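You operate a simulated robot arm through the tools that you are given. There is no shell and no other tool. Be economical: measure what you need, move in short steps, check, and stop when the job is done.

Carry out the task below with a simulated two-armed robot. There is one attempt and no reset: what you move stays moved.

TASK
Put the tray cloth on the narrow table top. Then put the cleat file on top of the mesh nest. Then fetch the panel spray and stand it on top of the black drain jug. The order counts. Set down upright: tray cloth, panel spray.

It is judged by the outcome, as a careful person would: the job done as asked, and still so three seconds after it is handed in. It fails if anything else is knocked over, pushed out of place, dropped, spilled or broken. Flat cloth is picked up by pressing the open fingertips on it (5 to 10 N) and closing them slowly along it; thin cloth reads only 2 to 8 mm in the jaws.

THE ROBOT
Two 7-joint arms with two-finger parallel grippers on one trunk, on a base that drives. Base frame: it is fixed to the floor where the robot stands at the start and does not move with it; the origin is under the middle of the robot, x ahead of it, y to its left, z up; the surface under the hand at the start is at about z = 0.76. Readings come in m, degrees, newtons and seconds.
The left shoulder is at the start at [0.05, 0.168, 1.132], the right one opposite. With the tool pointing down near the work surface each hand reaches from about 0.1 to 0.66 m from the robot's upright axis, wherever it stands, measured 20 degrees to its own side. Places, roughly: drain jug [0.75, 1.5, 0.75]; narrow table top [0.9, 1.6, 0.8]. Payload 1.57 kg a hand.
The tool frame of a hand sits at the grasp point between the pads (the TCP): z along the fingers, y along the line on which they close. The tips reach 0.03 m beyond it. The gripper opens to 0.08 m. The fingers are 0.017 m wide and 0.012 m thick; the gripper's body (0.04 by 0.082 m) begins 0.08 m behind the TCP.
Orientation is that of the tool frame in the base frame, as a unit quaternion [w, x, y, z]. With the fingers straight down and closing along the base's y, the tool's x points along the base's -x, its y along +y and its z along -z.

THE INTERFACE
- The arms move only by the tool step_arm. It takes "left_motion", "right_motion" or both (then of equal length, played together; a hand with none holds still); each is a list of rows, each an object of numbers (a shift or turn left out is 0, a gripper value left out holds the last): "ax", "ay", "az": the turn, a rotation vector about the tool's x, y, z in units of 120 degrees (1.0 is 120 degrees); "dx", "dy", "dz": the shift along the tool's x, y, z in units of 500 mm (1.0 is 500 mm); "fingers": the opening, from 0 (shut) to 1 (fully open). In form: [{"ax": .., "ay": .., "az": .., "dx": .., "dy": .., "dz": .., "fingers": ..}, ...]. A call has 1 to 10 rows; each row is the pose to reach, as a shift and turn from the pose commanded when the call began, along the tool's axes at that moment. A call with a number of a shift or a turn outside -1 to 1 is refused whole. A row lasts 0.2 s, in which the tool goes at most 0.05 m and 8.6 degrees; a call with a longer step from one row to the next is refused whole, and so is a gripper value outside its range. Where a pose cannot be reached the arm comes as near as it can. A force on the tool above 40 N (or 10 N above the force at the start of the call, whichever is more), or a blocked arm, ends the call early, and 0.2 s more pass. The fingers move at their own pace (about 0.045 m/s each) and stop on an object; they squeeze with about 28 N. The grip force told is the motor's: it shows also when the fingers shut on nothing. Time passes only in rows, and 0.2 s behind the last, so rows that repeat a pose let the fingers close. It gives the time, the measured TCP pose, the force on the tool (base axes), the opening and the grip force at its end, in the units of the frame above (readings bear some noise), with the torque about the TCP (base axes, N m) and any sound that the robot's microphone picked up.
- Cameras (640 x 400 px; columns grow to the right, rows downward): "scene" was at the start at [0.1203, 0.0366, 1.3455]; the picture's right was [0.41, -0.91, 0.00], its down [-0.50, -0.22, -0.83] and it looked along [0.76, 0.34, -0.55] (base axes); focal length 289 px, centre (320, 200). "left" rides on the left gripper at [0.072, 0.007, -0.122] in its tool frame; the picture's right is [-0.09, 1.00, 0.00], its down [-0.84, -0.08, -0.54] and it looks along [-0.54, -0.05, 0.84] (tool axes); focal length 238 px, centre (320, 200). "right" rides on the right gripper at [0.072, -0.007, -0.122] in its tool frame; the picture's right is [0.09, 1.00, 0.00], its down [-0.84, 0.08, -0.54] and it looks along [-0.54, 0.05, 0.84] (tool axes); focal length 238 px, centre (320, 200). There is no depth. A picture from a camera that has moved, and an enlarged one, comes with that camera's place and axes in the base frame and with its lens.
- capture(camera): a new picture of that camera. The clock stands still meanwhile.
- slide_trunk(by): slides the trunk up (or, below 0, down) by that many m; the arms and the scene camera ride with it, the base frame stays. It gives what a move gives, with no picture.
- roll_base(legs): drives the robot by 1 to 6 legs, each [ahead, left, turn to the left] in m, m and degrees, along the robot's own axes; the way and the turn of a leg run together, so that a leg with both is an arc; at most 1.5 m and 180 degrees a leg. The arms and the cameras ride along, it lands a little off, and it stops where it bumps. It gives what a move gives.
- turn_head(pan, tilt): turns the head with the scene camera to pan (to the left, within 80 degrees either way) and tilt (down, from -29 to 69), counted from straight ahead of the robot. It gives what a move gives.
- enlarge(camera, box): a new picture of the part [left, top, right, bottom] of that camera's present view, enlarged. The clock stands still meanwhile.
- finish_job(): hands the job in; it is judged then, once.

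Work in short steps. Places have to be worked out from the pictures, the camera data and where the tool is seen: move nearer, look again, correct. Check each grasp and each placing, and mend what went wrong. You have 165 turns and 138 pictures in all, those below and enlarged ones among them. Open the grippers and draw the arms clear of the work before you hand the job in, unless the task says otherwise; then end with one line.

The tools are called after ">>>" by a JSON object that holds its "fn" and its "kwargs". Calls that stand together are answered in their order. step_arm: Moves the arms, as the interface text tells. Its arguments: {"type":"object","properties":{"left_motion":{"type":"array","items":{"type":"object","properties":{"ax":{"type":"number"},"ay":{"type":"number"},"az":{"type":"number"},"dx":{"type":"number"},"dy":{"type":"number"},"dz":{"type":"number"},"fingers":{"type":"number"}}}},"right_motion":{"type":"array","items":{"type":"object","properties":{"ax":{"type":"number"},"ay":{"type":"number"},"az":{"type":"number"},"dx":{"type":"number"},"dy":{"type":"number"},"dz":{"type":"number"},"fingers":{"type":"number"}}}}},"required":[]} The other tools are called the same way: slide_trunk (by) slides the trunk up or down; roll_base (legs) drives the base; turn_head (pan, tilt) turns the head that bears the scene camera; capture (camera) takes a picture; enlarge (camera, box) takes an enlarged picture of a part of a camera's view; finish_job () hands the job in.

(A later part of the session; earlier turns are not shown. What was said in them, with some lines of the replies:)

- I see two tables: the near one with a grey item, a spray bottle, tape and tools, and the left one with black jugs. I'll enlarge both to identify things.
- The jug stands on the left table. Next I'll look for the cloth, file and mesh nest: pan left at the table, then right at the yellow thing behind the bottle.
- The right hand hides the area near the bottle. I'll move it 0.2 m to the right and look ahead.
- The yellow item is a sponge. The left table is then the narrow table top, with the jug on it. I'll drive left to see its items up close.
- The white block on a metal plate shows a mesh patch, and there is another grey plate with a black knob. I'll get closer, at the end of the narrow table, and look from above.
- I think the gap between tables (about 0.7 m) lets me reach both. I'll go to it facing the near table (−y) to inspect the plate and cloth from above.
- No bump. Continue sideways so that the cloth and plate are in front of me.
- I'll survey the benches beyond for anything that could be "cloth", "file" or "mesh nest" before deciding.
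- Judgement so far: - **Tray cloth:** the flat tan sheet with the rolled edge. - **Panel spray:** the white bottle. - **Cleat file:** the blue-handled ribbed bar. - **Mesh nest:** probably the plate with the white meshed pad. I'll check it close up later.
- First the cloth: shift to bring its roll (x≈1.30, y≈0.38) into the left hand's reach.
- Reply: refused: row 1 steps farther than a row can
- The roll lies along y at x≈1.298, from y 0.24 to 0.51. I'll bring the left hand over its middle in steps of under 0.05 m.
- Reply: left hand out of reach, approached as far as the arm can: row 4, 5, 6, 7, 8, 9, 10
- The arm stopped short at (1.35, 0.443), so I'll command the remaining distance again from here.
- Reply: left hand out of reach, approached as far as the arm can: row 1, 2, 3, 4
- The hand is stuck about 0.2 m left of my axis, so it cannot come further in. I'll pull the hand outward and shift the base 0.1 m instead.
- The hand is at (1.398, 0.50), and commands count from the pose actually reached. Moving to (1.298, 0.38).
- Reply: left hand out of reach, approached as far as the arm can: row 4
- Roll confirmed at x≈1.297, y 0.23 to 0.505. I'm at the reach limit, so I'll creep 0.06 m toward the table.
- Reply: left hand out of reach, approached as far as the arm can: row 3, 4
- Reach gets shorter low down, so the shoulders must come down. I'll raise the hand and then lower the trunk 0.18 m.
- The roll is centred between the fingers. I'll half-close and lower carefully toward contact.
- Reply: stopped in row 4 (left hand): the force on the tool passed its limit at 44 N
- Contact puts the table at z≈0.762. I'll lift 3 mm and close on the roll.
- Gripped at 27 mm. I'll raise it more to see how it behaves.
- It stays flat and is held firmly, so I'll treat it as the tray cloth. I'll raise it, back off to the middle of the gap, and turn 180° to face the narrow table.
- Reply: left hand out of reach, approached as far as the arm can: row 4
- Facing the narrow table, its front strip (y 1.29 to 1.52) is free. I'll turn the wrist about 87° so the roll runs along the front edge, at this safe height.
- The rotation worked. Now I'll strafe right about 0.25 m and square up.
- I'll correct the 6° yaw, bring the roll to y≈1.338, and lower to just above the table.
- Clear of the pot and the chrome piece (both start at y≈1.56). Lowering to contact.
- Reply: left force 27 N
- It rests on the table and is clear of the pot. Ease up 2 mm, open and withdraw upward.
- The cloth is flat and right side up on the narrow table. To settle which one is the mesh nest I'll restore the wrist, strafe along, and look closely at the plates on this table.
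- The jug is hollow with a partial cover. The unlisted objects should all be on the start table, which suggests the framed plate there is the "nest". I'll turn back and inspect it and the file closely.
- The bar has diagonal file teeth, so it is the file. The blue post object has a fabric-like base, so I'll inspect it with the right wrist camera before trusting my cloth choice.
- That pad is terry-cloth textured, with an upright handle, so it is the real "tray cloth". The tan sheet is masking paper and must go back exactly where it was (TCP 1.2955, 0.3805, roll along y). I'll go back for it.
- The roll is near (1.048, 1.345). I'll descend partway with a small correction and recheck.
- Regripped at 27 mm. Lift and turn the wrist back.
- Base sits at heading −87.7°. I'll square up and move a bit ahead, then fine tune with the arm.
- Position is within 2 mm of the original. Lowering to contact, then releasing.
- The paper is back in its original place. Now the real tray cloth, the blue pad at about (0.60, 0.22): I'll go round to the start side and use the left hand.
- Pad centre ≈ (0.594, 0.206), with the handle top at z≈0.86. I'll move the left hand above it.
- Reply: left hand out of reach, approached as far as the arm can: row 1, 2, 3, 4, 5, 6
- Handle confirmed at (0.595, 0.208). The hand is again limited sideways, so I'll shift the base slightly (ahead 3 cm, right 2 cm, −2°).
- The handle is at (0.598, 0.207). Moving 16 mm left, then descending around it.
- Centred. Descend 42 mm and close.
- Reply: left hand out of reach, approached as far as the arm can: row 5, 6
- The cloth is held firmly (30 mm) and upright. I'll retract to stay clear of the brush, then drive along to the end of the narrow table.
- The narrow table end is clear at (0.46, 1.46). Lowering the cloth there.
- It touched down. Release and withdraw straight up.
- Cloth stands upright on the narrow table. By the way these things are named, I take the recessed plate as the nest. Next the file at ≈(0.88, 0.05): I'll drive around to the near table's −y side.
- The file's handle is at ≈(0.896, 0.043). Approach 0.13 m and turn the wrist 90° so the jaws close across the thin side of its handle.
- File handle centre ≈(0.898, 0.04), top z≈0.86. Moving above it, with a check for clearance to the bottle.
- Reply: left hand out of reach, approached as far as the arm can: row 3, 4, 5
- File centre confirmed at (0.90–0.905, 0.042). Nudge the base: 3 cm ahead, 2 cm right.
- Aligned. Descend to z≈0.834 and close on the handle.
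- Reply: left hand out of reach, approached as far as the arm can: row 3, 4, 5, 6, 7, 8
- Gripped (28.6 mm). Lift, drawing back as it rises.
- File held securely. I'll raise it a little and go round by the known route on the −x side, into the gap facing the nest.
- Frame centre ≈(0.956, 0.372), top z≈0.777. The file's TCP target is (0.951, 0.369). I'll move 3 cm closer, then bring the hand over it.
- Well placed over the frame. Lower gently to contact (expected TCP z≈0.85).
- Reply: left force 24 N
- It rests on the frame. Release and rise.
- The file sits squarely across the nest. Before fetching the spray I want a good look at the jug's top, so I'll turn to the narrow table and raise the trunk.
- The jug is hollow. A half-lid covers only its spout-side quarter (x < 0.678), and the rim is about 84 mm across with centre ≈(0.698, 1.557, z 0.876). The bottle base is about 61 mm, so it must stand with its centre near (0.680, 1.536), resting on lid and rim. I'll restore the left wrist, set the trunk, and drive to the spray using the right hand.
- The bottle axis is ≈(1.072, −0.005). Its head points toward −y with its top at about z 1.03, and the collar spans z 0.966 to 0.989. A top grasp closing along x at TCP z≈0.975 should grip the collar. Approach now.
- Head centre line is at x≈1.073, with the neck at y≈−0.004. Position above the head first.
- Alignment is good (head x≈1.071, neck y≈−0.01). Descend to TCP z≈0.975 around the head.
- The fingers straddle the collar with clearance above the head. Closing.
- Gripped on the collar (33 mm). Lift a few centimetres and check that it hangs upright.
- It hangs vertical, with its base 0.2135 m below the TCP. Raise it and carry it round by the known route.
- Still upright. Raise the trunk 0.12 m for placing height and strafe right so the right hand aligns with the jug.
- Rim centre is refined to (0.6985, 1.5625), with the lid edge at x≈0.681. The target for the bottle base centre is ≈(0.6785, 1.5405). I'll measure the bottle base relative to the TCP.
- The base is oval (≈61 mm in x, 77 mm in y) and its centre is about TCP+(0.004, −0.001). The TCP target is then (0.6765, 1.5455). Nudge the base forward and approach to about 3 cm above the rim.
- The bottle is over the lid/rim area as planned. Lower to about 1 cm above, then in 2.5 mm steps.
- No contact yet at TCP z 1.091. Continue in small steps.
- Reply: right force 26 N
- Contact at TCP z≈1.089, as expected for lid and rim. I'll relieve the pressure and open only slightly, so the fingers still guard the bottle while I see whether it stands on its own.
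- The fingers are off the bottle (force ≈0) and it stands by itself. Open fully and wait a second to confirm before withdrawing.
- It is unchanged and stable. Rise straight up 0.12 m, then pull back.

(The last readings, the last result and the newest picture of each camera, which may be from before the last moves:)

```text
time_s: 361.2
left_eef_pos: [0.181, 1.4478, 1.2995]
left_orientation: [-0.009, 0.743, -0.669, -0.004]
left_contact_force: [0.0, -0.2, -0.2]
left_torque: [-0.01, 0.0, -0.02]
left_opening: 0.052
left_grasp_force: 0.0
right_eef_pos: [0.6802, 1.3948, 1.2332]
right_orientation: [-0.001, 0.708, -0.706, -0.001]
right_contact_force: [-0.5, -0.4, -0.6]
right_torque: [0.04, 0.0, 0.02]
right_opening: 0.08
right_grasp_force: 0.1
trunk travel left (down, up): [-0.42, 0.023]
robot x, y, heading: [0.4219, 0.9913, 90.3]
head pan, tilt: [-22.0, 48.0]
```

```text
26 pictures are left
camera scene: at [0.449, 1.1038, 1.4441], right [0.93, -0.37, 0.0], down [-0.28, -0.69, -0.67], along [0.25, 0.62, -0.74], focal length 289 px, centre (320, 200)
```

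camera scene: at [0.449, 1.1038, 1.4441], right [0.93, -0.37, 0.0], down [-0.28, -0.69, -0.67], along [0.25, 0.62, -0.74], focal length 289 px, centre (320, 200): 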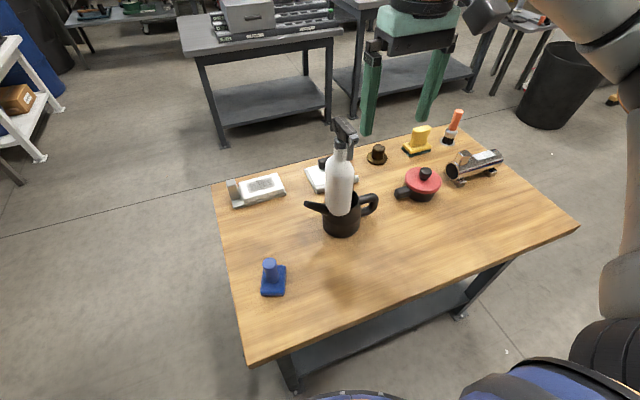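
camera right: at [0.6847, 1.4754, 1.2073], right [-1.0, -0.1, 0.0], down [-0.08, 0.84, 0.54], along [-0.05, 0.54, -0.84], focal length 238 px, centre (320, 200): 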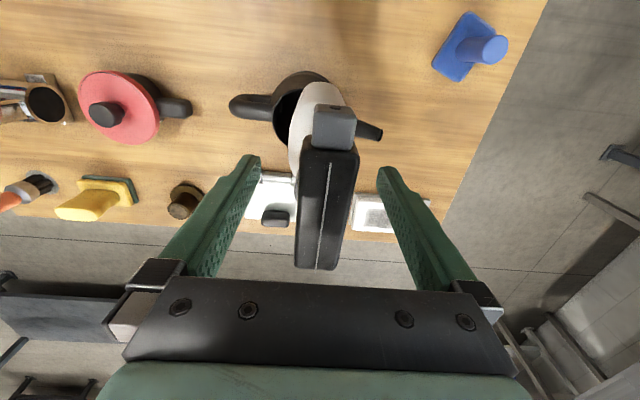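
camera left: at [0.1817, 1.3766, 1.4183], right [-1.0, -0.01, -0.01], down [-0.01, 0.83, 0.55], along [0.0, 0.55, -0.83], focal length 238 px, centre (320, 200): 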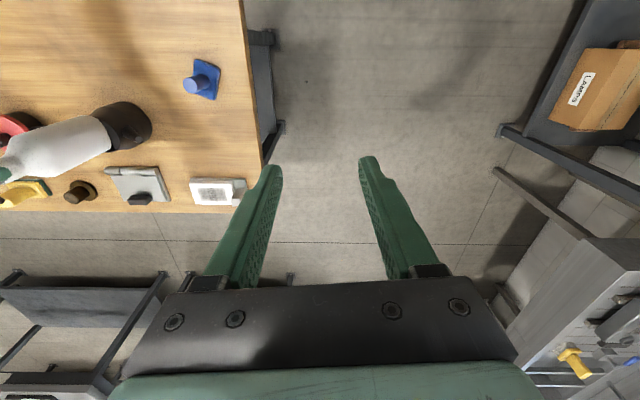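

The spray stands upright on the jug. I'll draw the robot clear to the −x side and take one last look at both tables.

>>> {"fn": "roll_base", "kwargs": {"legs": [[-0.04, 0, 0], [0, 0.68, 0]]}}

>>> {"fn": "turn_head", "kwargs": {"pan": -45, "tilt": 28}}

>>> {"fn": "capture", "kwargs": {"camera": "scene"}}

>>> {"fn": "turn_head", "kwargs": {"pan": -80, "tilt": 28}}

>>> {"fn": "capture", "kwargs": {"camera": "scene"}}

```text
time_s: 368.2
left_eef_pos: [-0.5023, 1.4066, 1.2997]
left_orientation: [-0.007, 0.742, -0.67, -0.003]
left_contact_force: [-0.3, -0.6, -0.1]
left_torque: [-0.01, 0.0, -0.01]
left_opening: 0.0521
left_grasp_force: 0.2
right_eef_pos: [-0.0033, 1.3531, 1.2347]
right_orientation: [-0.001, 0.709, -0.706, 0.0]
right_contact_force: [1.1, 0.0, 0.5]
right_torque: [0.01, -0.01, 0.04]
right_opening: 0.0798
right_grasp_force: 0.0
trunk travel left (down, up): [-0.42, 0.023]
robot x, y, heading: [-0.2609, 0.9477, 90.6]
head pan, tilt: [-22.0, 48.0]
```

```text
time_s: 369.0
left_eef_pos: [-0.5016, 1.4055, 1.2988]
left_orientation: [-0.007, 0.743, -0.669, -0.002]
left_contact_force: [0.0, 0.5, 0.2]
left_torque: [-0.01, -0.01, 0.0]
left_opening: 0.052
left_grasp_force: 0.0
right_eef_pos: [-0.0034, 1.3526, 1.2344]
right_orientation: [0.0, 0.708, -0.706, 0.0]
right_contact_force: [-0.6, 0.6, 0.1]
right_torque: [0.02, -0.01, 0.02]
right_opening: 0.0801
right_grasp_force: 0.1
trunk travel left (down, up): [-0.42, 0.023]
robot x, y, heading: [-0.2601, 0.9472, 90.5]
head pan, tilt: [-45.0, 28.0]
```

```text
25 pictures are left
camera scene: at [-0.1994, 1.0527, 1.474], right [0.71, -0.7, 0.0], down [-0.33, -0.33, -0.88], along [0.62, 0.63, -0.47], focal length 289 px, centre (320, 200)
```

scene: 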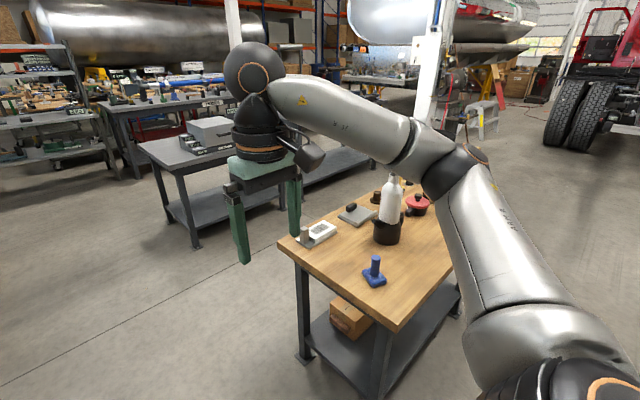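

```text
time_s: 370.0
left_eef_pos: [-0.5021, 1.4057, 1.297]
left_orientation: [-0.008, 0.742, -0.67, -0.003]
left_contact_force: [0.0, 0.0, 0.4]
left_torque: [-0.01, 0.03, -0.01]
left_opening: 0.052
left_grasp_force: 0.0
right_eef_pos: [-0.003, 1.3541, 1.2336]
right_orientation: [0.0, 0.709, -0.706, -0.001]
right_contact_force: [0.1, -0.2, -0.7]
right_torque: [0.02, -0.03, 0.02]
right_opening: 0.08
right_grasp_force: 0.2
trunk travel left (down, up): [-0.42, 0.023]
robot x, y, heading: [-0.2637, 0.9469, 90.4]
head pan, tilt: [-80.0, 28.0]
```

```text
24 pictures are left
camera scene: at [-0.1738, 1.0042, 1.474], right [0.18, -0.98, 0.0], down [-0.46, -0.08, -0.88], along [0.87, 0.16, -0.47], focal length 289 px, centre (320, 200)
```

scene: 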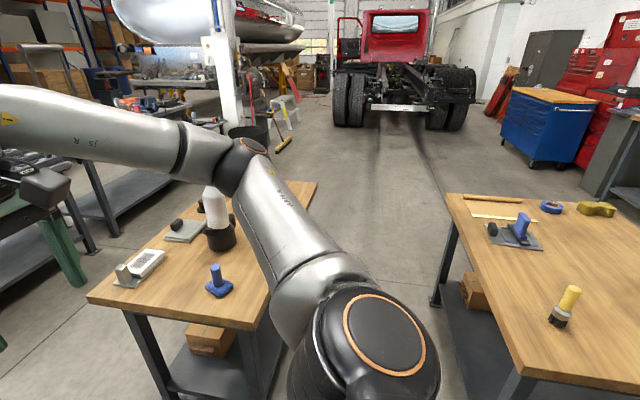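

All three placements hold: cloth upright on the narrow table, file on the nest, spray standing on the jug, with the other objects in place. Open the left gripper fully, then hand in.

>>> {"fn": "step_arm", "kwargs": {"left_motion": [{"fingers": 1.0}, {"fingers": 1.0}, {"fingers": 1.0}]}}

>>> {"fn": "finish_job", "kwargs": {}}

```text
time_s: 370.8
left_eef_pos: [-0.5022, 1.4055, 1.2981]
left_orientation: [-0.008, 0.742, -0.67, -0.002]
left_contact_force: [0.1, 0.1, 0.6]
left_torque: [0.02, -0.01, 0.02]
left_opening: 0.0798
left_grasp_force: 0.0
right_eef_pos: [-0.0034, 1.3538, 1.2333]
right_orientation: [0.0, 0.708, -0.706, 0.0]
right_contact_force: [-0.3, 0.2, 0.1]
right_torque: [0.01, 0.04, 0.01]
right_opening: 0.0802
right_grasp_force: 0.1
trunk travel left (down, up): [-0.42, 0.023]
robot x, y, heading: [-0.264, 0.9496, 90.4]
head pan, tilt: [-80.0, 28.0]
```

```text
The job is handed in.
```

I handed the job in with the tray cloth upright on the narrow table, the cleat file across the mesh nest, and the panel spray standing on the black drain jug; the cloth, file and nest are my best reading of unlabelled objects, and I first moved the tan masking sheet by mistake and put it back within a few millimetres.
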